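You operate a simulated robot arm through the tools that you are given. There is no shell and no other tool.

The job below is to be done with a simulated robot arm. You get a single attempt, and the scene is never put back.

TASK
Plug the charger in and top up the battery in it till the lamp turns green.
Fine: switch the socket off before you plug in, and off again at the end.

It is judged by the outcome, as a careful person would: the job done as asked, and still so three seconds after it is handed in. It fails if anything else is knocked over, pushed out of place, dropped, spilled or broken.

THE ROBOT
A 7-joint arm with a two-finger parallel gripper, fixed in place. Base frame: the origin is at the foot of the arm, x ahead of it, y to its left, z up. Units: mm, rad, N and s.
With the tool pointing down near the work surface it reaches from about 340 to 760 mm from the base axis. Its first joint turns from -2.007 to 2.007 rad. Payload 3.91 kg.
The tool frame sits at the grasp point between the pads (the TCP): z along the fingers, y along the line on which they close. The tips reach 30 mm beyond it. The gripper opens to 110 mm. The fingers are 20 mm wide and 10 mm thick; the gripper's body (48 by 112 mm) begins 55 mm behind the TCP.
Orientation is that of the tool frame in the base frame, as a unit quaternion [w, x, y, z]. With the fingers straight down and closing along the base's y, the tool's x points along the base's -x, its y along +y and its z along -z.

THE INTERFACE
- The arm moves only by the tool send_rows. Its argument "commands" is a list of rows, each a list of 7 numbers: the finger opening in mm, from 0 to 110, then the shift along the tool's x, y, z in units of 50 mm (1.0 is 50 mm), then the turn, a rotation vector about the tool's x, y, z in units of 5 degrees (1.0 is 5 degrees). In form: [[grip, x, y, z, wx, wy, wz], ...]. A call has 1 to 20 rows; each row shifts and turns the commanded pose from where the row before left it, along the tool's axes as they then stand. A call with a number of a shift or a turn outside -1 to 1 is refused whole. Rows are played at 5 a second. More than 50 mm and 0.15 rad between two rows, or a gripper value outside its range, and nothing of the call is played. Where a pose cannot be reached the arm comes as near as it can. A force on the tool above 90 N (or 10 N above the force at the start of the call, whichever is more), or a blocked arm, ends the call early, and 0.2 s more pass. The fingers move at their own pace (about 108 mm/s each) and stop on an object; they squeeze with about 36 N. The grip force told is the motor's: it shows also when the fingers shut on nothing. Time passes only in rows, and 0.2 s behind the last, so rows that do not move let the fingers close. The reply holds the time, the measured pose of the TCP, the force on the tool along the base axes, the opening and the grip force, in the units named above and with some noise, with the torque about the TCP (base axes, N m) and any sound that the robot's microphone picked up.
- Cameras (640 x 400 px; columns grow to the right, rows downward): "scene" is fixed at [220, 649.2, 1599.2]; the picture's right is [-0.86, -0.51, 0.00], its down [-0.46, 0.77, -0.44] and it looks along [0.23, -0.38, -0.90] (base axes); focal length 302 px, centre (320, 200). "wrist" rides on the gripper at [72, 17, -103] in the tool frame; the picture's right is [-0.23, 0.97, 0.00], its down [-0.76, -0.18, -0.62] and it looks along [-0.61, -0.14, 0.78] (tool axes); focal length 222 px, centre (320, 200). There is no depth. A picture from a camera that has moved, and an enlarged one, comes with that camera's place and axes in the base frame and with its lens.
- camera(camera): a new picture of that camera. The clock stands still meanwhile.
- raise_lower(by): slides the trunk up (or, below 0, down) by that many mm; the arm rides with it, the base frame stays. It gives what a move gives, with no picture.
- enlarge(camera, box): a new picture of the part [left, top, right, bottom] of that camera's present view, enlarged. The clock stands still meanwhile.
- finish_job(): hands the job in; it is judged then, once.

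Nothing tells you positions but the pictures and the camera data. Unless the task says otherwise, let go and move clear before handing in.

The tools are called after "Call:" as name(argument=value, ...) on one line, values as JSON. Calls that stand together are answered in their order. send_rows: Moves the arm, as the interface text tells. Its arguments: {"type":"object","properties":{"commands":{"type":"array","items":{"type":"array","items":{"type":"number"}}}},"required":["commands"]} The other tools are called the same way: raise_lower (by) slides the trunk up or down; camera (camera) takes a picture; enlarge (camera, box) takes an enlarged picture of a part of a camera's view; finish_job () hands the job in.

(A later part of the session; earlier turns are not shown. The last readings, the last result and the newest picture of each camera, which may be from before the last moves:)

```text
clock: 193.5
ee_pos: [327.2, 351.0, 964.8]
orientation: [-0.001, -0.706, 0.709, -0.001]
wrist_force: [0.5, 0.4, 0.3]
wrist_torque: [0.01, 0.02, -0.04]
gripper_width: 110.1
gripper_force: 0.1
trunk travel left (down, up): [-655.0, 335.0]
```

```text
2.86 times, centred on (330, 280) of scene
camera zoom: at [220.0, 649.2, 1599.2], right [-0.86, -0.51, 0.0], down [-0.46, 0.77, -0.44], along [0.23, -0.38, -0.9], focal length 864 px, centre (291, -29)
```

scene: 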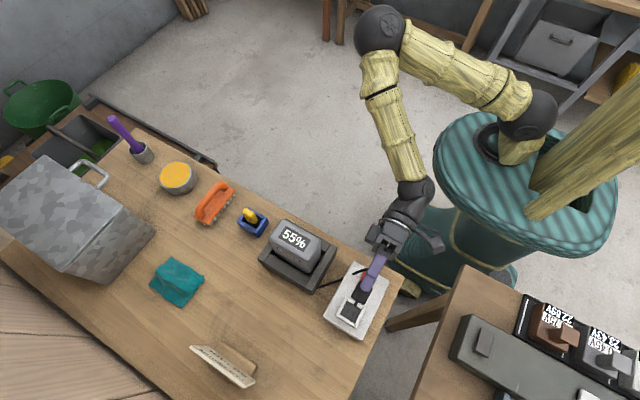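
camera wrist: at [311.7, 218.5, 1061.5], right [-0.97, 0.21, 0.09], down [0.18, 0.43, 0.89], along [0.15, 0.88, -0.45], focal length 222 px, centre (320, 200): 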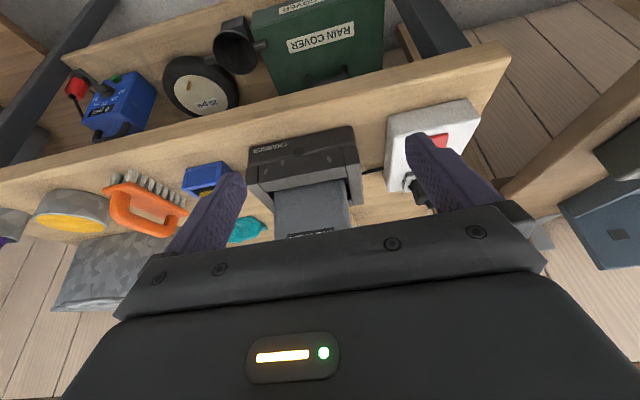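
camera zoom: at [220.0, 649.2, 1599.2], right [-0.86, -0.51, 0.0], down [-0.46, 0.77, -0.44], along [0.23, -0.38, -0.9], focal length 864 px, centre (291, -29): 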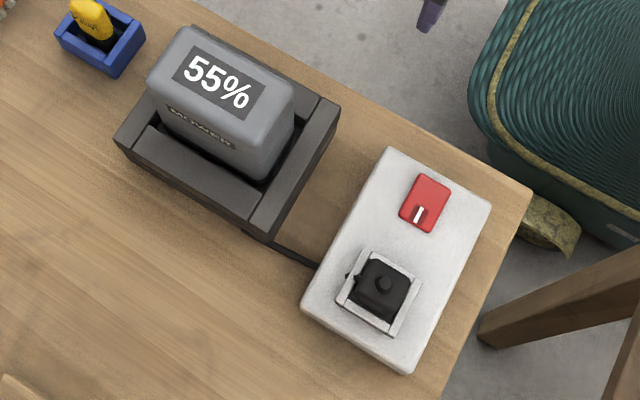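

Call:
send_rows(commands=[[110, 0, 0, 0, 0, 0, 0], [110, 0, 0, 0, 0, 0, 0], [110, 0, 0, 0, 0, 0, 0], [110, 0, 0, 0, 0, 0, 0], [110, 0, 0, 0, 0, 0, 0], [110, 0, 0, 0, 0, 0, 0], [110, 0, 0, 0, 0, 0, 0], [110, 0, 0, 0, 0, 0, 0], [110, 0, 0, 0, 0, 0, 0], [110, 0, 0, 0, 0, 0, 0], [110, 0, 0, 0, 0, 0, 0], [110, 0, 0, 0, 0, 0, 0], [110, 0, 0, 0, 0, 0, 0], [110, 0, 0, 0, 0, 0, 0], [110, 0, 0, 0, 0, 0, 0], [110, 0, 0, 0, 0, 0, 0], [110, 0, 0, 0, 0, 0, 0], [110, 0, 0, 0, 0, 0, 0], [110, 0, 0, 0, 0, 0, 0], [110, 0, 0, 0, 0, 0, 0]])

Call:
send_rows(commands=[[110, 0, 0, 0, 0, 0, 0], [110, 0, 0, 0, 0, 0, 0], [110, 0, 0, 0, 0, 0, 0], [110, 0, 0, 0, 0, 0, 0], [110, 0, 0, 0, 0, 0, 0], [110, 0, 0, 0, 0, 0, 0], [110, 0, 0, 0, 0, 0, 0], [110, 0, 0, 0, 0, 0, 0], [110, 0, 0, 0, 0, 0, 0], [110, 0, 0, 0, 0, 0, 0], [110, 0, 0, 0, 0, 0, 0], [110, 0, 0, 0, 0, 0, 0], [110, 0, 0, 0, 0, 0, 0], [110, 0, 0, 0, 0, 0, 0], [110, 0, 0, 0, 0, 0, 0], [110, 0, 0, 0, 0, 0, 0], [110, 0, 0, 0, 0, 0, 0], [110, 0, 0, 0, 0, 0, 0], [110, 0, 0, 0, 0, 0, 0], [110, 0, 0, 0, 0, 0, 0]])

Call:
enlarge(camera="wrist", box=[230, 150, 390, 250])

Call:
enlarge(camera="scene", box=[250, 210, 330, 290])

```text
clock: 197.7
ee_pos: [327.9, 351.2, 965.2]
orientation: [0.0, -0.706, 0.709, -0.001]
wrist_force: [-0.1, 0.3, -0.4]
wrist_torque: [-0.02, -0.01, -0.03]
gripper_width: 109.9
gripper_force: 0.0
trunk travel left (down, up): [-655.0, 335.0]
```

```text
clock: 201.9
ee_pos: [327.6, 352.3, 965.2]
orientation: [0.0, -0.706, 0.709, -0.001]
wrist_force: [-0.4, -0.9, 0.4]
wrist_torque: [0.01, -0.02, 0.0]
gripper_width: 110.1
gripper_force: 0.0
trunk travel left (down, up): [-655.0, 335.0]
```

```text
4.00 times, centred on (310, 200) of wrist
camera zoom: at [310.4, 280.7, 1070.8], right [-0.97, 0.23, 0.0], down [0.18, 0.76, 0.62], along [0.15, 0.6, -0.78], focal length 888 px, centre (360, 200)
```

zoom: 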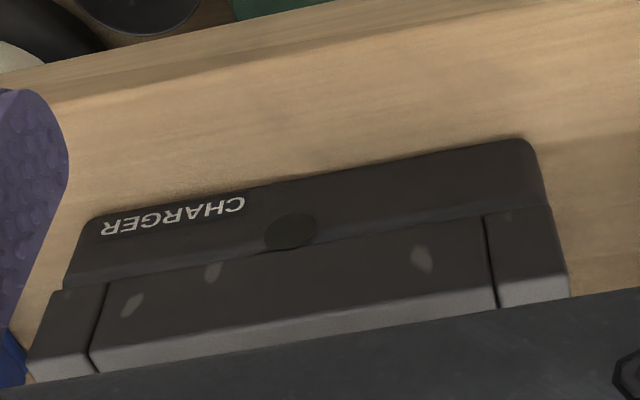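

```text
5.00 times, centred on (290, 250) of scene
camera zoom: at [220.0, 649.2, 1599.2], right [-0.86, -0.51, 0.0], down [-0.46, 0.77, -0.44], along [0.23, -0.38, -0.9], focal length 1511 px, centre (470, -50)
```

zoom: 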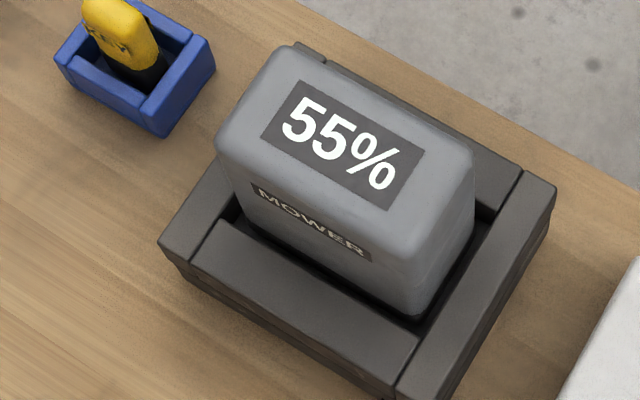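

No change after 17 s ON, so it really isn't connected. I'll switch OFF, unplug, and touch the socket floor itself to see whether the plug body actually reaches it.

Call:
send_rows(commands=[[0, 0, 0.86, 0, 0, 0, 0], [0, 0, 0.86, 0, 0, 0, 0], [0, 0, 0.83, 0, 0, 0, 0], [0, -0.74, 0, 0, 0, 0, 0], [0, -0.74, 0, 0, 0, 0, 0], [0, -0.72, 0, 0, 0, 0, 0], [0, 0, 0, 0.4, 0, 0, 0], [0, 0, 0, 0.3, 0, 0, 0], [0, 0, 0, 0.1, 0, 0, 0], [0, 0, 0, 0.05, 0, 0, 0], [0, 0, 0, 0.04, 0, 0, 0], [0, 0, 0, 0.04, 0, 0, 0], [0, 0, 0, 0.03, 0, 0, 0], [0, 0, 0, 0, 0, 0, 0]])

```text
clock: 204.9
ee_pos: [200.6, 462.1, 918.4]
orientation: [0.0, -0.706, 0.708, -0.001]
wrist_force: [-1.4, -2.4, 8.7]
wrist_torque: [0.02, 0.05, 0.02]
gripper_width: 0.0
gripper_force: 35.6
trunk travel left (down, up): [-655.0, 335.0]
```

Call:
send_rows(commands=[[0, 0, 0, 0.03, 0, 0, 0], [0, 0, 0, -0.3, 0, 0, 0], [0, 0, 0, -0.7, 0, 0, 0], [0, -0.4, 0, 0, 0, 0, 0], [0, 0, 0, 0, 0, 0, 0]])

Call:
enlarge(camera="wrist", box=[240, 90, 400, 190])

```text
clock: 206.1
ee_pos: [200.6, 482.0, 966.8]
orientation: [-0.001, -0.706, 0.709, -0.002]
wrist_force: [-0.1, 0.9, 0.4]
wrist_torque: [-0.02, -0.01, -0.01]
gripper_width: 0.0
gripper_force: 36.2
trunk travel left (down, up): [-655.0, 335.0]
```

```text
4.00 times, centred on (320, 140) of wrist
camera zoom: at [184.2, 411.0, 1072.1], right [-0.97, 0.23, 0.0], down [0.18, 0.76, 0.62], along [0.15, 0.6, -0.78], focal length 888 px, centre (320, 440)
```

zoom: 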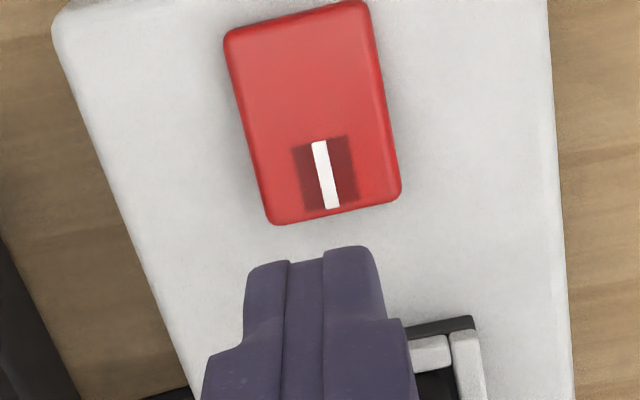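

OFF is confirmed. Now I'll go back to the plug and lift it out.

Call:
send_rows(commands=[[60, 0, 0, -0.5, 0, 0, 0], [60, -0.68, 0, 0, 0, 0, 0], [60, -0.68, 0.02, 0, 0, 0, 0], [60, 0, 0, 0, 0, 0, 0], [60, 0, 0, 0, 0, 0, 0]])

Call:
enlarge(camera="wrist", box=[220, 70, 420, 195])

```text
clock: 207.3
ee_pos: [199.9, 550.0, 992.4]
orientation: [0.0, -0.706, 0.709, -0.001]
wrist_force: [0.2, -0.7, 0.6]
wrist_torque: [0.04, 0.0, 0.02]
gripper_width: 60.1
gripper_force: 0.0
trunk travel left (down, up): [-655.0, 335.0]
```

```text
3.20 times, centred on (320, 132) of wrist
camera zoom: at [181.7, 480.5, 1096.6], right [-0.97, 0.23, 0.0], down [0.18, 0.76, 0.62], along [0.15, 0.6, -0.78], focal length 711 px, centre (320, 416)
```

zoom: 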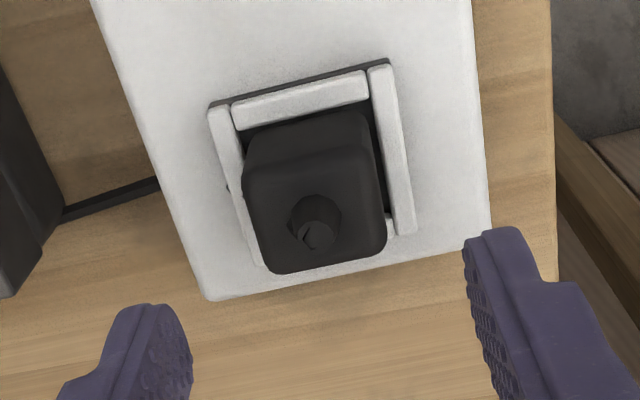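

Call:
send_rows(commands=[[60, 0, 0, 0.5, 0, 0, 0], [60, 0, 0, 0.4, 0, 0, 0], [60, 0, 0, 0.18, 0, 0, 0], [60, 0, 0, 0, 0, 0, 0], [30, 0, 0, 0, 0, 0, 0], [0, 0, 0, 0, 0, 0, 0], [0, 0, 0, 0, 0, 0, 0], [0, 0, 0, -0.3, 0, 0, 0], [0, 0, 0, -0.3, 0, 0, 0], [0, -0.95, 0, 0, 0, 0, 0], [0, -0.95, 0, 0, 0, 0, 0], [0, 0, 0, 0.6, 0, 0, 0], [0, 0, 0, 0.6, 0, 0, 0], [0, 0, 0, 0, 0, 0, 0]])

```text
clock: 210.3
ee_pos: [198.6, 645.1, 908.6]
orientation: [0.0, -0.706, 0.708, -0.001]
wrist_force: [0.0, 0.0, -0.4]
wrist_torque: [-0.03, 0.01, -0.01]
gripper_width: 33.1
gripper_force: 36.2
trunk travel left (down, up): [-655.0, 335.0]
```

Call:
send_rows(commands=[[0, 0, 0, 0.2, 0, 0, 0], [0, 0, 0, 0.06, 0, 0, 0], [0, 0, 0, 0.04, 0, 0, 0], [0, 0, 0, 0, 0, 0, 0]])

Call:
send_rows(commands=[[0, 0, 0, 0.03, 0, 0, 0], [0, 0, 0, 0, 0, 0, 0]])

```text
clock: 211.3
ee_pos: [200.6, 644.4, 891.0]
orientation: [0.001, -0.706, 0.709, -0.001]
wrist_force: [0.1, 0.7, 0.4]
wrist_torque: [0.01, -0.01, -0.02]
gripper_width: 33.0
gripper_force: 35.6
trunk travel left (down, up): [-655.0, 335.0]
```

```text
clock: 211.9
ee_pos: [200.2, 646.0, 890.6]
orientation: [0.0, -0.706, 0.708, -0.002]
wrist_force: [1.2, 0.8, 3.4]
wrist_torque: [0.04, 0.05, 0.01]
gripper_width: 32.9
gripper_force: 35.5
trunk travel left (down, up): [-655.0, 335.0]
```

The plug is standing on the table. I'll release it, rise, and look at how it stands before measuring its top.

Call:
send_rows(commands=[[36, 0, 0, -0.02, 0, 0, 0], [50, 0, 0, 0, 0, 0, 0], [60, 0, 0, 0, 0, 0, 0], [60, 0, 0, -0.6, 0, 0, 0], [60, 0, 0, -0.6, 0, 0, 0], [0, 0, 0, 0, 0, 0, 0], [0, 0, 0, 0, 0, 0, 0], [0, 0, 0, 0, 0, 0, 0]])

Call:
enlarge(camera="wrist", box=[240, 80, 400, 180])

Call:
enlarge(camera="scene", box=[310, 320, 370, 370])

```text
clock: 213.7
ee_pos: [200.7, 644.3, 953.4]
orientation: [0.0, -0.705, 0.709, -0.002]
wrist_force: [0.5, -0.3, -0.2]
wrist_torque: [0.04, -0.01, -0.01]
gripper_width: 0.0
gripper_force: 35.6
trunk travel left (down, up): [-655.0, 335.0]
```

```text
4.00 times, centred on (320, 130) of wrist
camera zoom: at [183.5, 573.7, 1058.7], right [-0.97, 0.23, 0.0], down [0.18, 0.76, 0.62], along [0.15, 0.6, -0.78], focal length 888 px, centre (320, 480)
```

zoom: 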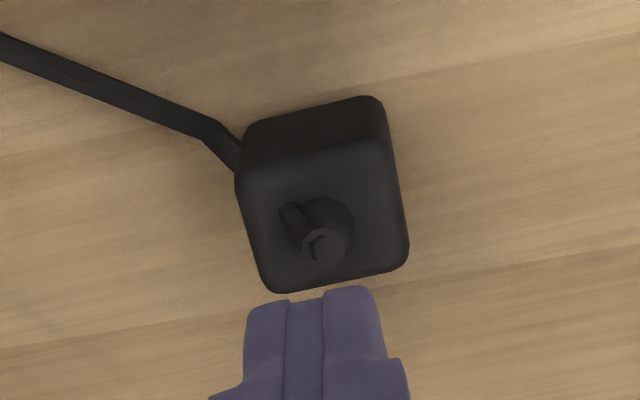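

```text
8.00 times, centred on (340, 345) of scene
camera zoom: at [220.0, 649.2, 1599.2], right [-0.86, -0.51, 0.0], down [-0.46, 0.77, -0.44], along [0.23, -0.38, -0.9], focal length 2418 px, centre (160, -960)
```

zoom: 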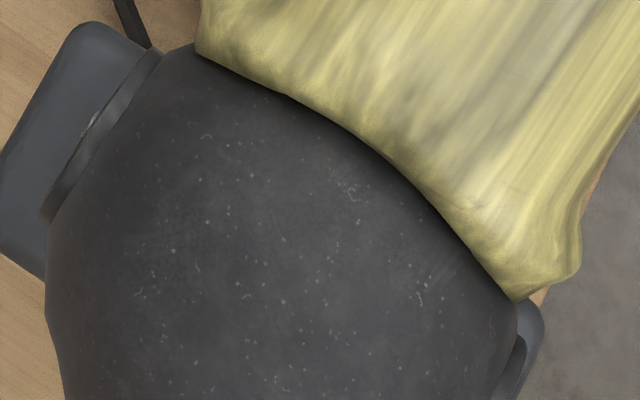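

I'll touch the plug's body top here on the table to get its exact height.

Call:
send_rows(commands=[[0, -0.03, 0, 0.5, 0, 0, 0], [0, 0, 0, 0.24, 0, 0, 0], [0, 0, 0, 0, 0, 0, 0]])

Call:
send_rows(commands=[[0, 0, 0, 0.03, 0, 0, 0], [0, 0, 0, 0.03, 0, 0, 0], [0, 0, 0, 0, 0, 0, 0]])

Call:
send_rows(commands=[[0, 0, 0, 0.03, 0, 0, 0], [0, 0, 0, 0.03, 0, 0, 0], [0, 0, 0, 0, 0, 0, 0]])

```text
clock: 214.5
ee_pos: [201.8, 647.9, 915.7]
orientation: [0.0, -0.705, 0.709, -0.001]
wrist_force: [-0.7, 0.4, -0.1]
wrist_torque: [0.0, -0.03, -0.02]
gripper_width: 0.0
gripper_force: 36.0
trunk travel left (down, up): [-655.0, 335.0]
```

```text
clock: 215.3
ee_pos: [201.0, 647.3, 911.6]
orientation: [0.0, -0.706, 0.708, -0.001]
wrist_force: [0.1, -0.1, 0.3]
wrist_torque: [0.02, -0.02, -0.01]
gripper_width: 0.0
gripper_force: 35.7
trunk travel left (down, up): [-655.0, 335.0]
```

```text
clock: 216.1
ee_pos: [201.2, 645.9, 909.0]
orientation: [0.001, -0.706, 0.709, -0.002]
wrist_force: [0.3, -0.8, -0.3]
wrist_torque: [-0.03, 0.03, -0.02]
gripper_width: 0.0
gripper_force: 36.2
trunk travel left (down, up): [-655.0, 335.0]
```

Call:
send_rows(commands=[[0, 0, 0, 0.03, 0, 0, 0], [0, 0, 0, 0, 0, 0, 0]])

Call:
send_rows(commands=[[0, 0, 0, 0.03, 0, 0, 0], [0, 0, 0, 0, 0, 0, 0]])

Call:
send_rows(commands=[[0, 0, 0, 0.03, 0, 0, 0], [0, 0, 0, 0, 0, 0, 0]])

```text
clock: 216.7
ee_pos: [201.5, 646.1, 907.0]
orientation: [0.0, -0.706, 0.708, -0.002]
wrist_force: [0.6, -0.9, 3.6]
wrist_torque: [0.01, -0.03, -0.05]
gripper_width: 0.0
gripper_force: 35.8
trunk travel left (down, up): [-655.0, 335.0]
```

```text
clock: 217.3
ee_pos: [201.8, 646.0, 907.2]
orientation: [0.003, -0.705, 0.709, 0.0]
wrist_force: [3.1, 1.7, 12.9]
wrist_torque: [0.04, -0.08, -0.02]
gripper_width: 0.0
gripper_force: 36.2
trunk travel left (down, up): [-655.0, 335.0]
```

```text
clock: 217.9
ee_pos: [201.8, 645.8, 907.2]
orientation: [0.003, -0.706, 0.708, 0.001]
wrist_force: [4.4, 3.7, 26.3]
wrist_torque: [0.12, -0.13, 0.0]
gripper_width: 0.0
gripper_force: 36.3
trunk travel left (down, up): [-655.0, 335.0]
```

The plug body is 36.7 mm tall, so in the socket its bottom was at about z 886.9. Now I'll touch the empty socket floor with the closed fingers.

Call:
send_rows(commands=[[0, 0, 0, -0.4, 0, 0, 0], [0, 0, 0, -0.8, 0, 0, 0], [0, 0.95, 0.02, 0, 0, 0, 0], [0, 0.95, 0, 0, 0, 0, 0], [0, 0, 0, 0, 0, 0, 0], [0, 0, 0, 0, 0, 0, 0]])

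Call:
enlarge(camera="wrist", box=[240, 90, 400, 190])

```text
clock: 219.3
ee_pos: [200.3, 551.5, 965.5]
orientation: [0.0, -0.706, 0.708, -0.001]
wrist_force: [0.6, 0.5, 0.0]
wrist_torque: [0.0, 0.02, -0.01]
gripper_width: 0.0
gripper_force: 35.9
trunk travel left (down, up): [-655.0, 335.0]
```

```text
4.00 times, centred on (320, 140) of wrist
camera zoom: at [182.8, 481.9, 1070.6], right [-0.97, 0.23, 0.0], down [0.18, 0.76, 0.62], along [0.15, 0.6, -0.78], focal length 888 px, centre (320, 440)
```

zoom: 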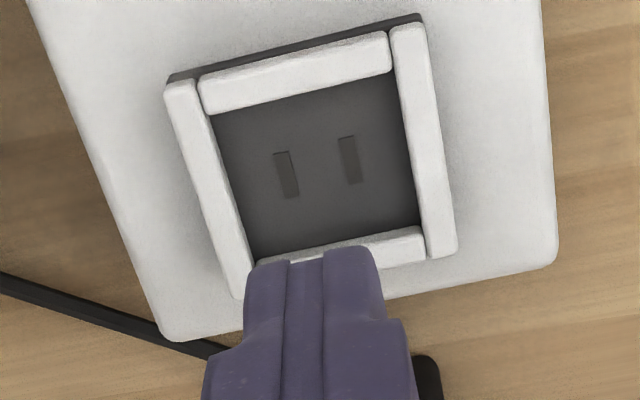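

Call:
send_rows(commands=[[0, 0, 0, 0.5, 0, 0, 0], [0, 0, 0, 0.26, 0, 0, 0], [0, 0, 0, 0.06, 0, 0, 0], [0, 0, 0, 0, 0, 0, 0]])

Call:
send_rows(commands=[[0, 0, 0, 0.04, 0, 0, 0], [0, 0, 0, 0.04, 0, 0, 0], [0, 0, 0, 0, 0, 0, 0]])

Call:
send_rows(commands=[[0, 0, 0, 0.04, 0, 0, 0], [0, 0, 0, 0, 0, 0, 0]])

```text
clock: 220.3
ee_pos: [200.7, 551.5, 924.4]
orientation: [0.001, -0.705, 0.709, -0.001]
wrist_force: [0.1, 0.9, -0.1]
wrist_torque: [-0.02, 0.01, 0.0]
gripper_width: 0.0
gripper_force: 35.9
trunk travel left (down, up): [-655.0, 335.0]
```

```text
clock: 221.1
ee_pos: [197.7, 551.8, 920.4]
orientation: [0.0, -0.706, 0.708, -0.002]
wrist_force: [-0.3, -0.2, -0.5]
wrist_torque: [0.0, 0.0, -0.03]
gripper_width: 0.2
gripper_force: 35.8
trunk travel left (down, up): [-655.0, 335.0]
```

```text
clock: 221.7
ee_pos: [200.6, 551.4, 917.1]
orientation: [0.0, -0.706, 0.708, -0.001]
wrist_force: [0.2, 0.3, -0.6]
wrist_torque: [-0.03, 0.0, -0.04]
gripper_width: 0.1
gripper_force: 35.8
trunk travel left (down, up): [-655.0, 335.0]
```

No contact at tip z 887, so the floor is lower than where the plug stopped. I'll carry on.

Call:
send_rows(commands=[[0, 0, 0, 0.03, 0, 0, 0], [0, 0, 0, 0, 0, 0, 0]])

Call:
send_rows(commands=[[0, 0, 0, 0.03, 0, 0, 0], [0, 0, 0, 0, 0, 0, 0]])

Call:
send_rows(commands=[[0, 0, 0, 0.03, 0, 0, 0], [0, 0, 0, 0, 0, 0, 0]])

```text
clock: 222.3
ee_pos: [198.8, 550.5, 915.8]
orientation: [0.0, -0.706, 0.709, -0.001]
wrist_force: [-0.4, -1.4, -0.1]
wrist_torque: [-0.01, -0.01, 0.0]
gripper_width: 0.0
gripper_force: 35.5
trunk travel left (down, up): [-655.0, 335.0]
```

```text
clock: 222.9
ee_pos: [199.7, 551.3, 916.1]
orientation: [0.001, -0.706, 0.708, -0.002]
wrist_force: [2.3, 0.4, 10.9]
wrist_torque: [-0.08, -0.01, 0.05]
gripper_width: 0.0
gripper_force: 35.7
trunk travel left (down, up): [-655.0, 335.0]
```

```text
clock: 223.5
ee_pos: [200.1, 551.1, 915.5]
orientation: [0.004, -0.706, 0.708, 0.0]
wrist_force: [5.7, 2.2, 32.3]
wrist_torque: [-0.25, -0.11, 0.22]
gripper_width: 0.2
gripper_force: 36.1
trunk travel left (down, up): [-655.0, 335.0]
```

The floor is at about z 885.7, while the plug's bottom stopped at about 886.9. It may be hanging roughly 1 mm high. I'll regrasp it and do careful pecks at small offsets, looking for a spot where it drops further.

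Call:
send_rows(commands=[[0, 0, 0, -0.4, 0, 0, 0], [0, 0, 0, -0.8, 0, 0, 0], [60, -0.95, 0, 0, 0, 0, 0], [60, -0.95, 0, 0, 0, 0, 0], [60, 0, 0, 0, 0, 0, 0], [60, 0, 0, 0, 0, 0, 0]])

Call:
enlarge(camera="wrist", box=[220, 70, 420, 195])

```text
clock: 224.9
ee_pos: [199.7, 647.3, 974.3]
orientation: [0.0, -0.705, 0.709, -0.002]
wrist_force: [0.4, -0.2, -0.4]
wrist_torque: [0.05, 0.05, -0.01]
gripper_width: 60.4
gripper_force: 0.1
trunk travel left (down, up): [-655.0, 335.0]
```

```text
3.20 times, centred on (320, 132) of wrist
camera zoom: at [183.1, 577.6, 1079.7], right [-0.97, 0.23, 0.0], down [0.18, 0.76, 0.62], along [0.15, 0.6, -0.78], focal length 711 px, centre (320, 416)
```

zoom: 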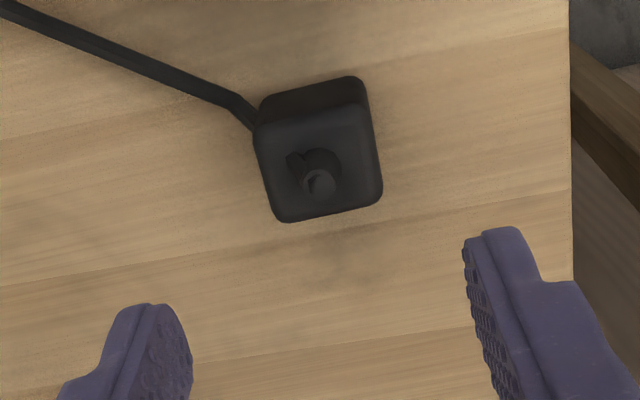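

Call:
send_rows(commands=[[60, 0, 0, 0.6, 0, 0, 0], [60, 0, 0, 0.6, 0, 0, 0], [60, 0, 0, 0.4, 0, 0, 0], [60, 0, 0, 0.05, 0, 0, 0], [60, 0, 0, 0, 0, 0, 0], [30, 0, 0, 0, 0, 0, 0], [0, 0, 0, 0, 0, 0, 0], [0, 0, 0, 0, 0, 0, 0], [0, 0, 0, 0, 0, 0, 0]])

Call:
enlarge(camera="wrist", box=[240, 90, 400, 190])

```text
clock: 226.9
ee_pos: [200.5, 646.2, 888.3]
orientation: [0.001, -0.705, 0.709, -0.001]
wrist_force: [-0.7, 0.9, -1.5]
wrist_torque: [-0.01, -0.01, 0.0]
gripper_width: 33.1
gripper_force: 35.7
trunk travel left (down, up): [-655.0, 335.0]
```

```text
4.00 times, centred on (320, 140) of wrist
camera zoom: at [182.4, 575.9, 994.9], right [-0.97, 0.23, 0.0], down [0.18, 0.76, 0.62], along [0.15, 0.6, -0.78], focal length 888 px, centre (320, 440)
```

zoom: 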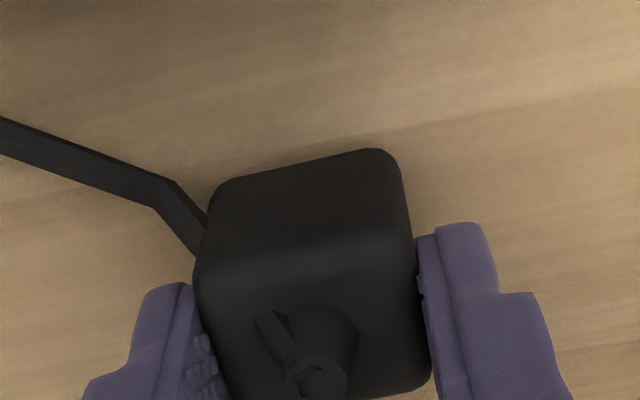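

Call:
send_rows(commands=[[0, 0, 0, -0.4, 0, 0, 0], [0, 0, 0, -0.5, 0, 0, 0], [0, 0, 0, -0.5, 0, 0, 0], [0, 0.97, 0, 0, 0, 0, 0], [0, 0.97, 0, 0, 0, 0, 0], [0, 0, 0, 0, 0, 0, 0], [0, 0, 0, 0.3, 0, 0, 0], [0, 0, 0, 0, 0, 0, 0], [0, 0, 0, 0, 0, 0, 0]])

Call:
enlarge(camera="wrist", box=[240, 90, 400, 190])

```text
clock: 228.9
ee_pos: [199.9, 550.3, 945.0]
orientation: [0.0, -0.706, 0.708, -0.001]
wrist_force: [-0.5, 0.0, -0.2]
wrist_torque: [0.01, 0.0, 0.02]
gripper_width: 32.9
gripper_force: 36.4
trunk travel left (down, up): [-655.0, 335.0]
```

```text
4.00 times, centred on (320, 140) of wrist
camera zoom: at [182.1, 479.8, 1050.8], right [-0.97, 0.23, 0.0], down [0.18, 0.76, 0.62], along [0.15, 0.6, -0.78], focal length 888 px, centre (320, 440)
```

zoom: 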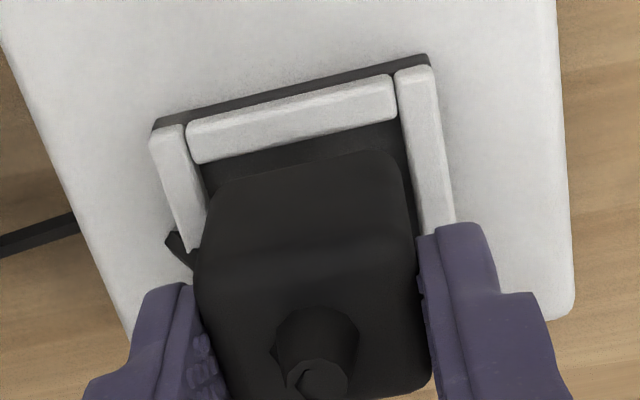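

Call:
send_rows(commands=[[0, 0.025, -0.005, 0.1, 0, 0, 0], [0, 0, 0, 0.06, 0, 0, 0], [0, 0, 0, 0, 0, 0, 0]])

Call:
send_rows(commands=[[0, 0, 0, 0.03, 0, 0, 0], [0, 0, 0, 0, 0, 0, 0]])

Call:
send_rows(commands=[[0, 0, 0, 0.03, 0, 0, 0], [0, 0, 0, 0, 0, 0, 0]])

```text
clock: 229.7
ee_pos: [199.7, 549.4, 941.6]
orientation: [0.005, -0.707, 0.708, 0.0]
wrist_force: [0.6, 6.2, 34.0]
wrist_torque: [-0.23, 0.16, -0.03]
gripper_width: 33.0
gripper_force: 35.9
trunk travel left (down, up): [-655.0, 335.0]
```

```text
clock: 230.3
ee_pos: [199.3, 548.4, 940.3]
orientation: [0.005, -0.706, 0.708, 0.001]
wrist_force: [2.3, 10.0, 41.5]
wrist_torque: [-0.22, 0.05, 0.0]
gripper_width: 33.0
gripper_force: 36.1
trunk travel left (down, up): [-655.0, 335.0]
```

```text
clock: 230.9
ee_pos: [199.6, 548.7, 937.8]
orientation: [0.006, -0.705, 0.709, 0.001]
wrist_force: [2.4, 9.8, 41.1]
wrist_torque: [-0.18, 0.04, -0.02]
gripper_width: 32.8
gripper_force: 36.4
trunk travel left (down, up): [-655.0, 335.0]
```

It caught on the −y rail this time (the reaction is at the −y edge). I'll lift and re-check the alignment before going on.

Call:
send_rows(commands=[[0, 0, 0, -0.3, 0, 0, 0], [0, 0, 0, 0, 0, 0, 0], [0, 0, 0, 0, 0, 0, 0]])

Call:
enlarge(camera="wrist", box=[240, 90, 400, 190])

```text
clock: 231.7
ee_pos: [200.8, 547.4, 949.0]
orientation: [0.0, -0.706, 0.708, -0.002]
wrist_force: [-0.2, 0.5, -1.0]
wrist_torque: [0.01, -0.02, -0.01]
gripper_width: 32.8
gripper_force: 36.3
trunk travel left (down, up): [-655.0, 335.0]
```

```text
4.00 times, centred on (320, 140) of wrist
camera zoom: at [182.6, 476.7, 1054.6], right [-0.97, 0.23, 0.0], down [0.18, 0.76, 0.62], along [0.15, 0.6, -0.78], focal length 888 px, centre (320, 440)
```

zoom: 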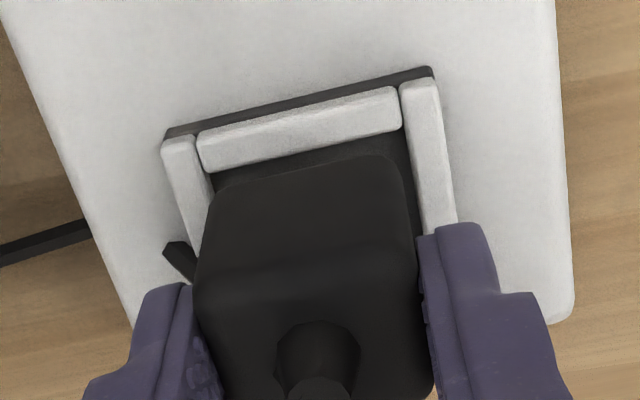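

Call:
send_rows(commands=[[0, -0.05, 0, 0, 0, 0, 0], [0, 0, 0, 0, 0, 0, 0], [0, 0, 0, 0.08, 0, 0, 0], [0, 0, 0, 0.06, 0, 0, 0], [0, 0, 0, 0, 0, 0, 0]])

Call:
send_rows(commands=[[0, 0, 0, 0.03, 0, 0, 0], [0, 0, 0, 0, 0, 0, 0]])

```text
clock: 232.9
ee_pos: [199.6, 549.5, 942.8]
orientation: [0.0, -0.706, 0.708, -0.002]
wrist_force: [0.3, 0.6, -0.9]
wrist_torque: [0.0, 0.01, 0.01]
gripper_width: 32.9
gripper_force: 36.1
trunk travel left (down, up): [-655.0, 335.0]
```

```text
clock: 233.5
ee_pos: [199.9, 549.1, 941.2]
orientation: [0.001, -0.706, 0.709, -0.001]
wrist_force: [-0.8, -0.3, -1.0]
wrist_torque: [0.0, 0.0, -0.01]
gripper_width: 32.9
gripper_force: 36.0
trunk travel left (down, up): [-655.0, 335.0]
```

Call:
send_rows(commands=[[0, 0, 0, 0.04, 0, 0, 0], [0, 0, 0, 0.04, 0, 0, 0], [0, 0, 0, 0, 0, 0, 0]])

Call:
send_rows(commands=[[0, 0, 0, 0.04, 0, 0, 0], [0, 0, 0, 0, 0, 0, 0]])

Call:
send_rows(commands=[[0, 0, 0, 0.04, 0, 0, 0], [0, 0, 0, 0, 0, 0, 0]])

```text
clock: 234.3
ee_pos: [199.3, 550.6, 937.9]
orientation: [0.002, -0.706, 0.708, 0.0]
wrist_force: [0.4, 0.1, 16.0]
wrist_torque: [-0.29, 0.06, 0.03]
gripper_width: 32.8
gripper_force: 36.7
trunk travel left (down, up): [-655.0, 335.0]
```

```text
clock: 234.9
ee_pos: [198.3, 549.5, 938.0]
orientation: [0.002, -0.706, 0.708, 0.0]
wrist_force: [0.7, 2.8, 35.1]
wrist_torque: [-0.49, 0.07, -0.03]
gripper_width: 32.8
gripper_force: 36.1
trunk travel left (down, up): [-655.0, 335.0]
```

```text
clock: 235.5
ee_pos: [198.8, 548.7, 937.3]
orientation: [0.004, -0.706, 0.708, 0.001]
wrist_force: [0.2, 7.9, 40.9]
wrist_torque: [-0.39, 0.12, 0.01]
gripper_width: 33.1
gripper_force: 36.3
trunk travel left (down, up): [-655.0, 335.0]
```

The reaction is still at the −y edge, so the plug sits about 4 mm further toward −y in this grip than I assumed. I'll lift, shift +4 mm and retry.

Call:
send_rows(commands=[[0, 0, 0, -0.25, 0, 0, 0], [0, -0.08, 0, 0, 0, 0, 0], [0, 0, 0, 0, 0, 0, 0], [0, 0, 0, 0.08, 0, 0, 0], [0, 0, 0, 0, 0, 0, 0]])

Call:
send_rows(commands=[[0, 0, 0, 0.05, 0, 0, 0], [0, 0, 0, 0.05, 0, 0, 0], [0, 0, 0, 0, 0, 0, 0]])

Call:
send_rows(commands=[[0, 0, 0, 0.04, 0, 0, 0], [0, 0, 0, 0, 0, 0, 0]])

```text
clock: 236.7
ee_pos: [198.3, 554.3, 940.1]
orientation: [-0.001, -0.706, 0.708, -0.001]
wrist_force: [-0.1, -0.2, -1.3]
wrist_torque: [-0.03, -0.01, -0.02]
gripper_width: 32.7
gripper_force: 36.3
trunk travel left (down, up): [-655.0, 335.0]
```

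```text
clock: 237.5
ee_pos: [199.1, 554.0, 935.4]
orientation: [0.0, -0.706, 0.708, -0.001]
wrist_force: [-0.3, 0.1, -0.1]
wrist_torque: [0.05, 0.02, -0.02]
gripper_width: 32.9
gripper_force: 36.3
trunk travel left (down, up): [-655.0, 335.0]
```

```text
clock: 238.1
ee_pos: [197.9, 554.3, 933.3]
orientation: [0.0, -0.706, 0.708, -0.002]
wrist_force: [0.4, 0.2, -0.1]
wrist_torque: [0.01, -0.01, 0.0]
gripper_width: 32.8
gripper_force: 35.5
trunk travel left (down, up): [-655.0, 335.0]
```

It's into the well now. I'll continue down toward the floor, correcting x by +1.5 mm.

Call:
send_rows(commands=[[0, 0, -0.03, 0.02, 0, 0, 0], [0, 0, 0, 0, 0, 0, 0]])

Call:
send_rows(commands=[[0, 0, 0, 0.03, 0, 0, 0], [0, 0, 0, 0, 0, 0, 0]])

Call:
send_rows(commands=[[0, 0, 0, 0.03, 0, 0, 0], [0, 0, 0, 0, 0, 0, 0]])

```text
clock: 238.7
ee_pos: [201.3, 554.2, 933.8]
orientation: [0.0, -0.706, 0.708, -0.001]
wrist_force: [-1.0, 0.3, -0.5]
wrist_torque: [-0.04, 0.0, -0.02]
gripper_width: 32.8
gripper_force: 35.6
trunk travel left (down, up): [-655.0, 335.0]
```

```text
clock: 239.3
ee_pos: [201.9, 553.9, 931.9]
orientation: [0.0, -0.706, 0.708, -0.001]
wrist_force: [-0.7, -0.1, 1.6]
wrist_torque: [0.02, 0.02, 0.02]
gripper_width: 33.0
gripper_force: 36.5
trunk travel left (down, up): [-655.0, 335.0]
```

```text
clock: 239.9
ee_pos: [201.7, 553.6, 931.9]
orientation: [0.001, -0.706, 0.708, -0.001]
wrist_force: [0.1, -2.6, 5.0]
wrist_torque: [-0.15, 0.04, 0.01]
gripper_width: 33.0
gripper_force: 35.8
trunk travel left (down, up): [-655.0, 335.0]
```

Call:
send_rows(commands=[[0, 0, 0, 0.03, 0, 0, 0], [0, 0, 0, 0, 0, 0, 0]])

Call:
send_rows(commands=[[0, 0, 0, 0.03, 0, 0, 0], [0, 0, 0, 0, 0, 0, 0]])

```text
clock: 240.5
ee_pos: [200.7, 554.7, 931.6]
orientation: [0.001, -0.706, 0.708, -0.001]
wrist_force: [3.4, -0.3, 20.1]
wrist_torque: [-0.28, -0.02, 0.01]
gripper_width: 32.9
gripper_force: 36.1
trunk travel left (down, up): [-655.0, 335.0]
```

```text
clock: 241.1
ee_pos: [199.7, 553.8, 931.5]
orientation: [0.003, -0.705, 0.709, 0.001]
wrist_force: [5.3, 3.7, 37.3]
wrist_torque: [-0.27, -0.05, 0.03]
gripper_width: 33.0
gripper_force: 35.9
trunk travel left (down, up): [-655.0, 335.0]
```

Contact again, with the reaction about 10 mm toward the plug's −y side. I'll now peck at fixed commanded height and compare forces, which shows tiny height differences from spot to spot.

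Call:
send_rows(commands=[[0, 0, 0, -0.1, 0, 0, 0], [0, 0, 0, 0, 0, 0, 0], [0, 0, 0, 0.07, 0, 0, 0], [0, 0, 0, 0, 0, 0, 0], [0, 0, 0, 0, 0, 0, 0]])

Call:
send_rows(commands=[[0, 0, 0, -0.08, 0, 0, 0], [0, -0.02, 0, 0, 0, 0, 0], [0, 0, 0, 0.08, 0, 0, 0], [0, 0, 0, 0, 0, 0, 0], [0, 0, 0, 0, 0, 0, 0]])

Call:
send_rows(commands=[[0, 0, 0, -0.08, 0, 0, 0], [0, 0.04, 0, 0, 0, 0, 0], [0, 0, 0, 0.08, 0, 0, 0], [0, 0, 0, 0, 0, 0, 0], [0, 0, 0, 0, 0, 0, 0]])

```text
clock: 242.3
ee_pos: [200.4, 554.3, 932.0]
orientation: [0.0, -0.706, 0.708, 0.0]
wrist_force: [3.1, 2.3, 22.8]
wrist_torque: [-0.04, -0.06, -0.01]
gripper_width: 32.8
gripper_force: 36.1
trunk travel left (down, up): [-655.0, 335.0]
```

```text
clock: 243.5
ee_pos: [200.3, 552.7, 931.6]
orientation: [0.001, -0.706, 0.708, -0.001]
wrist_force: [0.3, -3.3, 21.3]
wrist_torque: [-0.29, 0.11, 0.0]
gripper_width: 32.6
gripper_force: 35.9
trunk travel left (down, up): [-655.0, 335.0]
```

```text
clock: 244.7
ee_pos: [201.1, 554.2, 931.2]
orientation: [0.002, -0.706, 0.709, 0.0]
wrist_force: [-0.7, 3.3, 25.5]
wrist_torque: [-0.03, 0.09, 0.01]
gripper_width: 32.9
gripper_force: 36.4
trunk travel left (down, up): [-655.0, 335.0]
```

The forces match to about 0.1–0.2 mm across spots, so the plug sits flat on a level floor and is as seated as it can be. I'll centre it, release, and this time leave the socket ON for a long continuous wait, since the lamp may only light when charging is complete.

Call:
send_rows(commands=[[0, 0, 0, -0.045, 0, 0, 0], [0, 0, 0, 0, 0, 0, 0], [36, 0, 0, 0, 0, 0, 0], [50, 0, 0, 0, 0, 0, 0], [60, 0, 0, 0, 0, 0, 0], [60, 0, 0, -0.5, 0, 0, 0], [60, 0, 0, -0.7, 0, 0, 0], [0, 0.68, 0, 0, 0, 0, 0], [0, 0.68, 0, 0, 0, 0, 0], [0, 0, 0, 0, 0, 0, 0]])

Call:
enlarge(camera="scene", box=[335, 295, 367, 327])

```text
clock: 246.9
ee_pos: [200.1, 485.7, 992.1]
orientation: [0.0, -0.706, 0.708, -0.002]
wrist_force: [-0.4, 0.2, 0.8]
wrist_torque: [-0.02, 0.02, 0.0]
gripper_width: 0.0
gripper_force: 35.9
trunk travel left (down, up): [-655.0, 335.0]
```

```text
12.50 times, centred on (351, 311) of scene
camera zoom: at [220.0, 649.2, 1599.2], right [-0.86, -0.51, 0.0], down [-0.46, 0.77, -0.44], along [0.23, -0.38, -0.9], focal length 3778 px, centre (-68, -1188)
```

zoom: 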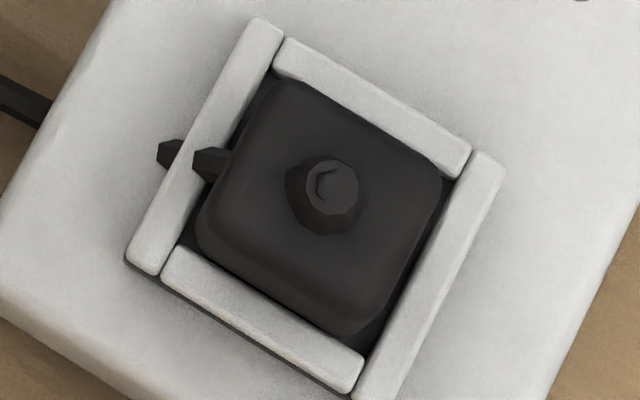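

By this view the pins are about 0.7 mm (x) and 1.5 mm (y) off the slots. I'll regrasp and shift it by that amount before the long test.

Call:
send_rows(commands=[[60, -0.68, 0, 0, 0, 0, 0], [60, -0.68, 0, 0, 0, 0, 0], [60, 0, 0, 0, 0, 0, 0], [60, 0, 0, 0.6, 0, 0, 0], [60, 0, 0, 0.58, 0, 0, 0], [60, 0, 0, 0, 0, 0, 0], [60, 0, 0, 0, 0, 0, 0]])

```text
clock: 248.5
ee_pos: [201.7, 554.0, 931.5]
orientation: [0.0, -0.705, 0.709, -0.002]
wrist_force: [-0.4, -0.2, -0.3]
wrist_torque: [0.0, 0.02, 0.02]
gripper_width: 60.0
gripper_force: 0.1
trunk travel left (down, up): [-655.0, 335.0]
```

Call:
send_rows(commands=[[30, 0, 0, 0, 0, 0, 0], [0, 0, 0, 0, 0, 0, 0], [0, 0, 0, 0, 0, 0, 0], [0, 0, 0, -0.06, 0, 0, 0], [0, 0.031, 0.02, 0, 0, 0, 0], [0, 0, 0, 0, 0, 0, 0], [0, 0, 0, 0, 0, 0, 0]])

Call:
send_rows(commands=[[0, 0, 0, 0, 0, 0, 0]])

Call:
send_rows(commands=[[0, 0, 0, 0, 0, 0, 0]])

```text
clock: 250.1
ee_pos: [200.7, 553.2, 935.3]
orientation: [0.001, -0.706, 0.708, -0.001]
wrist_force: [0.1, -0.9, -1.2]
wrist_torque: [0.0, 0.0, -0.01]
gripper_width: 32.7
gripper_force: 35.9
trunk travel left (down, up): [-655.0, 335.0]
```

```text
clock: 250.5
ee_pos: [200.5, 552.2, 935.1]
orientation: [0.0, -0.705, 0.709, -0.001]
wrist_force: [-0.8, -0.4, -1.0]
wrist_torque: [-0.01, -0.01, 0.0]
gripper_width: 32.7
gripper_force: 36.1
trunk travel left (down, up): [-655.0, 335.0]
```

```text
clock: 250.9
ee_pos: [201.3, 551.9, 934.9]
orientation: [0.0, -0.706, 0.708, -0.001]
wrist_force: [0.6, 0.3, -0.9]
wrist_torque: [0.0, -0.01, 0.03]
gripper_width: 32.9
gripper_force: 36.4
trunk travel left (down, up): [-655.0, 335.0]
```

Call:
send_rows(commands=[[0, 0, 0.02, 0, 0, 0, 0], [0, 0, 0, 0, 0, 0, 0], [0, 0, 0, 0.04, 0, 0, 0], [0, 0, 0, 0.04, 0, 0, 0], [0, 0, 0, 0, 0, 0, 0], [0, 0, 0, 0, 0, 0, 0]])

Call:
send_rows(commands=[[0, 0, 0, 0.04, 0, 0, 0], [0, 0, 0, 0, 0, 0, 0]])

```text
clock: 252.3
ee_pos: [198.0, 552.7, 930.5]
orientation: [-0.001, -0.706, 0.708, -0.001]
wrist_force: [0.5, -0.6, 3.4]
wrist_torque: [-0.07, 0.02, 0.02]
gripper_width: 32.8
gripper_force: 36.4
trunk travel left (down, up): [-655.0, 335.0]
```

```text
clock: 252.9
ee_pos: [198.8, 551.8, 931.7]
orientation: [0.003, -0.706, 0.708, 0.0]
wrist_force: [2.0, 2.3, 19.7]
wrist_torque: [-0.13, 0.05, 0.01]
gripper_width: 32.9
gripper_force: 36.0
trunk travel left (down, up): [-655.0, 335.0]
```

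Seated with 20 N of push. I'll release and check its position from above.

Call:
send_rows(commands=[[0, 0, 0, -0.035, 0, 0, 0], [0, 0, 0, 0, 0, 0, 0], [36, 0, 0, 0, 0, 0, 0], [50, 0, 0, 0, 0, 0, 0], [60, 0, 0, 0, 0, 0, 0], [60, 0, 0, -0.5, 0, 0, 0], [60, 0, 0, -0.7, 0, 0, 0], [0, 0.68, 0, 0, 0, 0, 0], [0, 0.66, -0.02, 0, 0, 0, 0], [0, 0, 0, 0, 0, 0, 0]])

Call:
enlarge(camera="scene", box=[335, 295, 367, 327])

```text
clock: 255.1
ee_pos: [195.0, 485.8, 991.0]
orientation: [0.0, -0.706, 0.708, -0.002]
wrist_force: [-0.2, -0.7, 0.5]
wrist_torque: [0.02, -0.02, 0.01]
gripper_width: 0.0
gripper_force: 36.4
trunk travel left (down, up): [-655.0, 335.0]
```

```text
12.50 times, centred on (351, 311) of scene
camera zoom: at [220.0, 649.2, 1599.2], right [-0.86, -0.51, 0.0], down [-0.46, 0.77, -0.44], along [0.23, -0.38, -0.9], focal length 3778 px, centre (-68, -1188)
```

zoom: 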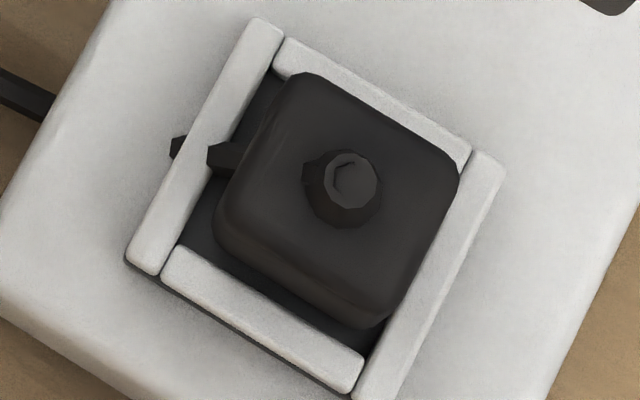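

y is right but x ended about 1 mm too far toward −x. Closing the fingers while centred at x ≈ 199.5 will slide it into place, so I'll do that carefully.

Call:
send_rows(commands=[[60, -0.68, -0.04, 0, 0, 0, 0], [60, -0.66, -0.04, 0, 0, 0, 0], [60, 0, 0, 0.4, 0, 0, 0], [60, 0, 0, 0, 0, 0, 0], [60, 0, 0, 0, 0, 0, 0]])

Call:
send_rows(commands=[[60, 0, 0, 0, 0, 0, 0]])

Call:
send_rows(commands=[[60, 0, 0, 0, 0, 0, 0]])

```text
clock: 256.3
ee_pos: [203.5, 551.2, 972.9]
orientation: [0.0, -0.706, 0.708, -0.001]
wrist_force: [0.2, -0.3, -0.3]
wrist_torque: [0.01, -0.01, 0.01]
gripper_width: 60.0
gripper_force: 0.1
trunk travel left (down, up): [-655.0, 335.0]
```

```text
clock: 256.7
ee_pos: [203.8, 550.5, 971.5]
orientation: [0.0, -0.706, 0.708, 0.0]
wrist_force: [-1.0, -0.5, 0.1]
wrist_torque: [0.02, 0.0, -0.03]
gripper_width: 60.0
gripper_force: 0.1
trunk travel left (down, up): [-655.0, 335.0]
```

```text
clock: 257.1
ee_pos: [204.0, 550.6, 972.5]
orientation: [0.0, -0.706, 0.709, -0.001]
wrist_force: [-0.2, 0.4, 0.1]
wrist_torque: [0.01, 0.01, 0.01]
gripper_width: 60.2
gripper_force: 0.2
trunk travel left (down, up): [-655.0, 335.0]
```

Call:
send_rows(commands=[[60, 0, 0.086, 0, 0, 0, 0], [60, 0, 0, 0, 0, 0, 0], [60, 0, 0, 0, 0, 0, 0], [60, 0, 0, 0.4, 0, 0, 0], [60, 0, 0, 0.38, 0, 0, 0], [60, 0, 0, 0, 0, 0, 0], [60, 0, 0, 0, 0, 0, 0], [60, 0, 0, 0, 0, 0, 0]])

Call:
send_rows(commands=[[60, 0, 0, 0, 0, 0, 0]])

Call:
send_rows(commands=[[60, 0, 0, 0, 0, 0, 0]])

```text
clock: 258.9
ee_pos: [200.1, 551.2, 933.1]
orientation: [0.0, -0.705, 0.709, -0.002]
wrist_force: [-0.2, 0.4, 0.5]
wrist_torque: [0.01, 0.01, 0.01]
gripper_width: 60.1
gripper_force: 0.1
trunk travel left (down, up): [-655.0, 335.0]
```

```text
clock: 259.3
ee_pos: [200.8, 551.6, 932.4]
orientation: [0.0, -0.706, 0.708, -0.002]
wrist_force: [-0.2, -0.1, 0.7]
wrist_torque: [-0.02, 0.01, 0.01]
gripper_width: 59.9
gripper_force: 0.1
trunk travel left (down, up): [-655.0, 335.0]
```

```text
clock: 259.7
ee_pos: [200.2, 550.7, 932.8]
orientation: [0.0, -0.706, 0.708, -0.003]
wrist_force: [0.0, 0.9, 0.2]
wrist_torque: [0.02, 0.03, -0.02]
gripper_width: 59.8
gripper_force: 0.0
trunk travel left (down, up): [-655.0, 335.0]
```

Call:
send_rows(commands=[[60, 0, 0.018, 0, 0, 0, 0], [60, 0, 0, 0, 0, 0, 0], [34, 0, 0, 0, 0, 0, 0], [0, 0, 0, 0, 0, 0, 0], [0, 0, 0, 0, 0, 0, 0], [0, 0, 0, 0, 0, 0, 0], [36, 0, 0, 0, 0, 0, 0], [50, 0, 0, 0, 0, 0, 0], [60, 0, 0, 0, 0, 0, 0], [60, 0, 0, -0.5, 0, 0, 0], [60, 0, 0, -0.7, 0, 0, 0], [0, 0.66, 0, 0, 0, 0, 0], [0, 0.66, 0, 0, 0, 0, 0], [0, 0, 0, 0, 0, 0, 0], [0, 0, 0, 0, 0, 0, 0]])

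Call:
enlarge(camera="scene", box=[335, 295, 367, 327])

```text
clock: 262.9
ee_pos: [198.9, 485.7, 993.4]
orientation: [0.0, -0.706, 0.709, -0.001]
wrist_force: [0.6, -0.1, -0.7]
wrist_torque: [-0.04, 0.01, -0.03]
gripper_width: 0.0
gripper_force: 36.3
trunk travel left (down, up): [-655.0, 335.0]
```

```text
12.50 times, centred on (351, 311) of scene
camera zoom: at [220.0, 649.2, 1599.2], right [-0.86, -0.51, 0.0], down [-0.46, 0.77, -0.44], along [0.23, -0.38, -0.9], focal length 3778 px, centre (-68, -1188)
```

zoom: 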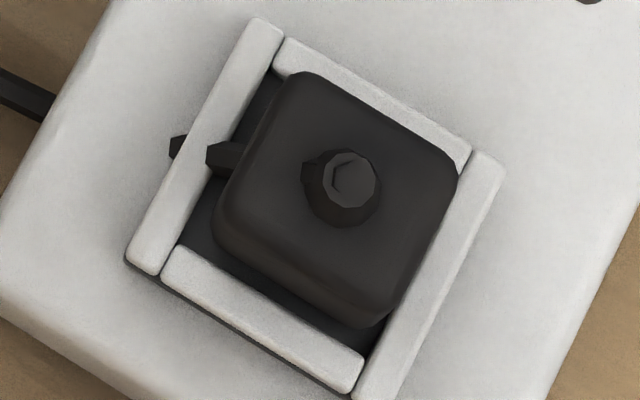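

Call:
send_rows(commands=[[60, -0.66, 0, 0, 0, 0, 0], [60, -0.66, -0.022, 0, 0, 0, 0], [60, 0, 0, 0, 0, 0, 0], [60, 0, 0, 0.7, 0, 0, 0], [60, 0, 0, 0.5, 0, 0, 0], [60, 0, 0, 0, 0, 0, 0], [60, 0, 0, 0, 0, 0, 0], [34, 0, 0, 0, 0, 0, 0], [0, 0, 0, 0, 0, 0, 0], [0, 0, 0, 0, 0, 0, 0], [0, 0, 0, 0, 0, 0, 0]])

Call:
send_rows(commands=[[36, 0, 0, 0, 0, 0, 0], [50, 0, 0, 0, 0, 0, 0], [60, 0, 0, 0, 0, 0, 0], [60, 0, 0, -0.5, 0, 0, 0], [60, 0, 0, -0.7, 0, 0, 0], [0, 0.66, 0, 0, 0, 0, 0], [0, 0.66, 0, 0, 0, 0, 0], [0, 0, 0, 0, 0, 0, 0], [0, 0, 0, 0, 0, 0, 0]])

Call:
enlarge(camera="scene", box=[335, 295, 367, 327])

```text
clock: 265.3
ee_pos: [200.4, 551.3, 930.9]
orientation: [0.0, -0.705, 0.709, -0.001]
wrist_force: [-1.0, 0.4, 0.4]
wrist_torque: [0.03, -0.01, 0.0]
gripper_width: 33.0
gripper_force: 35.9
trunk travel left (down, up): [-655.0, 335.0]
```

```text
clock: 267.3
ee_pos: [199.8, 484.5, 990.1]
orientation: [0.0, -0.706, 0.709, -0.001]
wrist_force: [-0.5, 0.2, 0.3]
wrist_torque: [0.0, 0.04, -0.03]
gripper_width: 0.1
gripper_force: 36.5
trunk travel left (down, up): [-655.0, 335.0]
```

```text
12.50 times, centred on (351, 311) of scene
camera zoom: at [220.0, 649.2, 1599.2], right [-0.86, -0.51, 0.0], down [-0.46, 0.77, -0.44], along [0.23, -0.38, -0.9], focal length 3778 px, centre (-68, -1188)
```

zoom: 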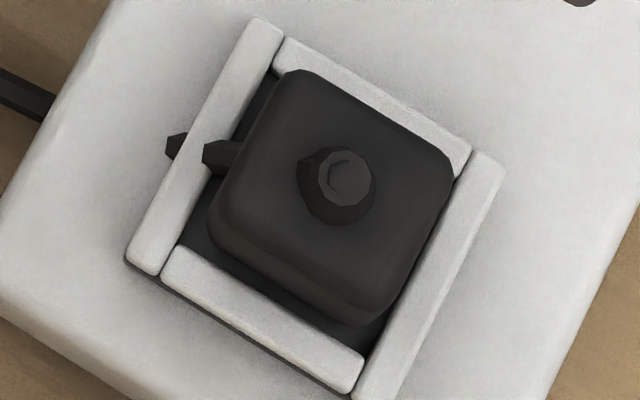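

The pins should now be within about 0.4 mm of the slots. Switching ON for the long wait.

Call:
send_rows(commands=[[0, 0, -0.02, 0.6, 0, 0, 0], [0, 0, 0, 0.5, 0, 0, 0], [0, 0, 0, 0.2, 0, 0, 0], [0, 0, 0, 0.05, 0, 0, 0], [0, 0, 0, 0.04, 0, 0, 0], [0, 0, 0, 0.04, 0, 0, 0], [0, 0, 0, 0.03, 0, 0, 0], [0, 0, 0, 0, 0, 0, 0]])

Call:
send_rows(commands=[[0, 0, 0, 0.03, 0, 0, 0], [0, 0, 0, 0, 0, 0, 0]])

```text
clock: 269.1
ee_pos: [201.2, 485.6, 918.0]
orientation: [0.0, -0.706, 0.708, -0.001]
wrist_force: [-0.1, 0.5, 0.4]
wrist_torque: [0.0, 0.02, 0.02]
gripper_width: 0.2
gripper_force: 36.2
trunk travel left (down, up): [-655.0, 335.0]
```

```text
clock: 269.7
ee_pos: [199.8, 486.4, 918.5]
orientation: [0.0, -0.706, 0.708, 0.0]
wrist_force: [-0.2, -0.9, 5.3]
wrist_torque: [-0.06, 0.02, 0.02]
gripper_width: 0.2
gripper_force: 36.2
trunk travel left (down, up): [-655.0, 335.0]
```

Call:
send_rows(commands=[[0, 0, 0, 0.03, 0, 0, 0], [0, 0, 0, 0.03, 0, 0, 0], [0, 0, 0, 0, 0, 0, 0], [0, 0, 0, 0, 0, 0, 0]])

Call:
camera(camera="scene")

```text
clock: 270.7
ee_pos: [200.0, 486.8, 917.8]
orientation: [0.004, -0.706, 0.708, -0.001]
wrist_force: [1.6, 5.7, 42.3]
wrist_torque: [-0.23, 0.0, 0.26]
gripper_width: 0.0
gripper_force: 36.0
trunk travel left (down, up): [-655.0, 335.0]
```

```text
taken
```

scene: 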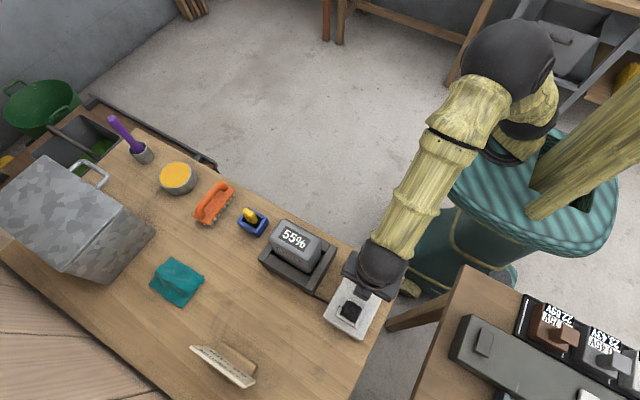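

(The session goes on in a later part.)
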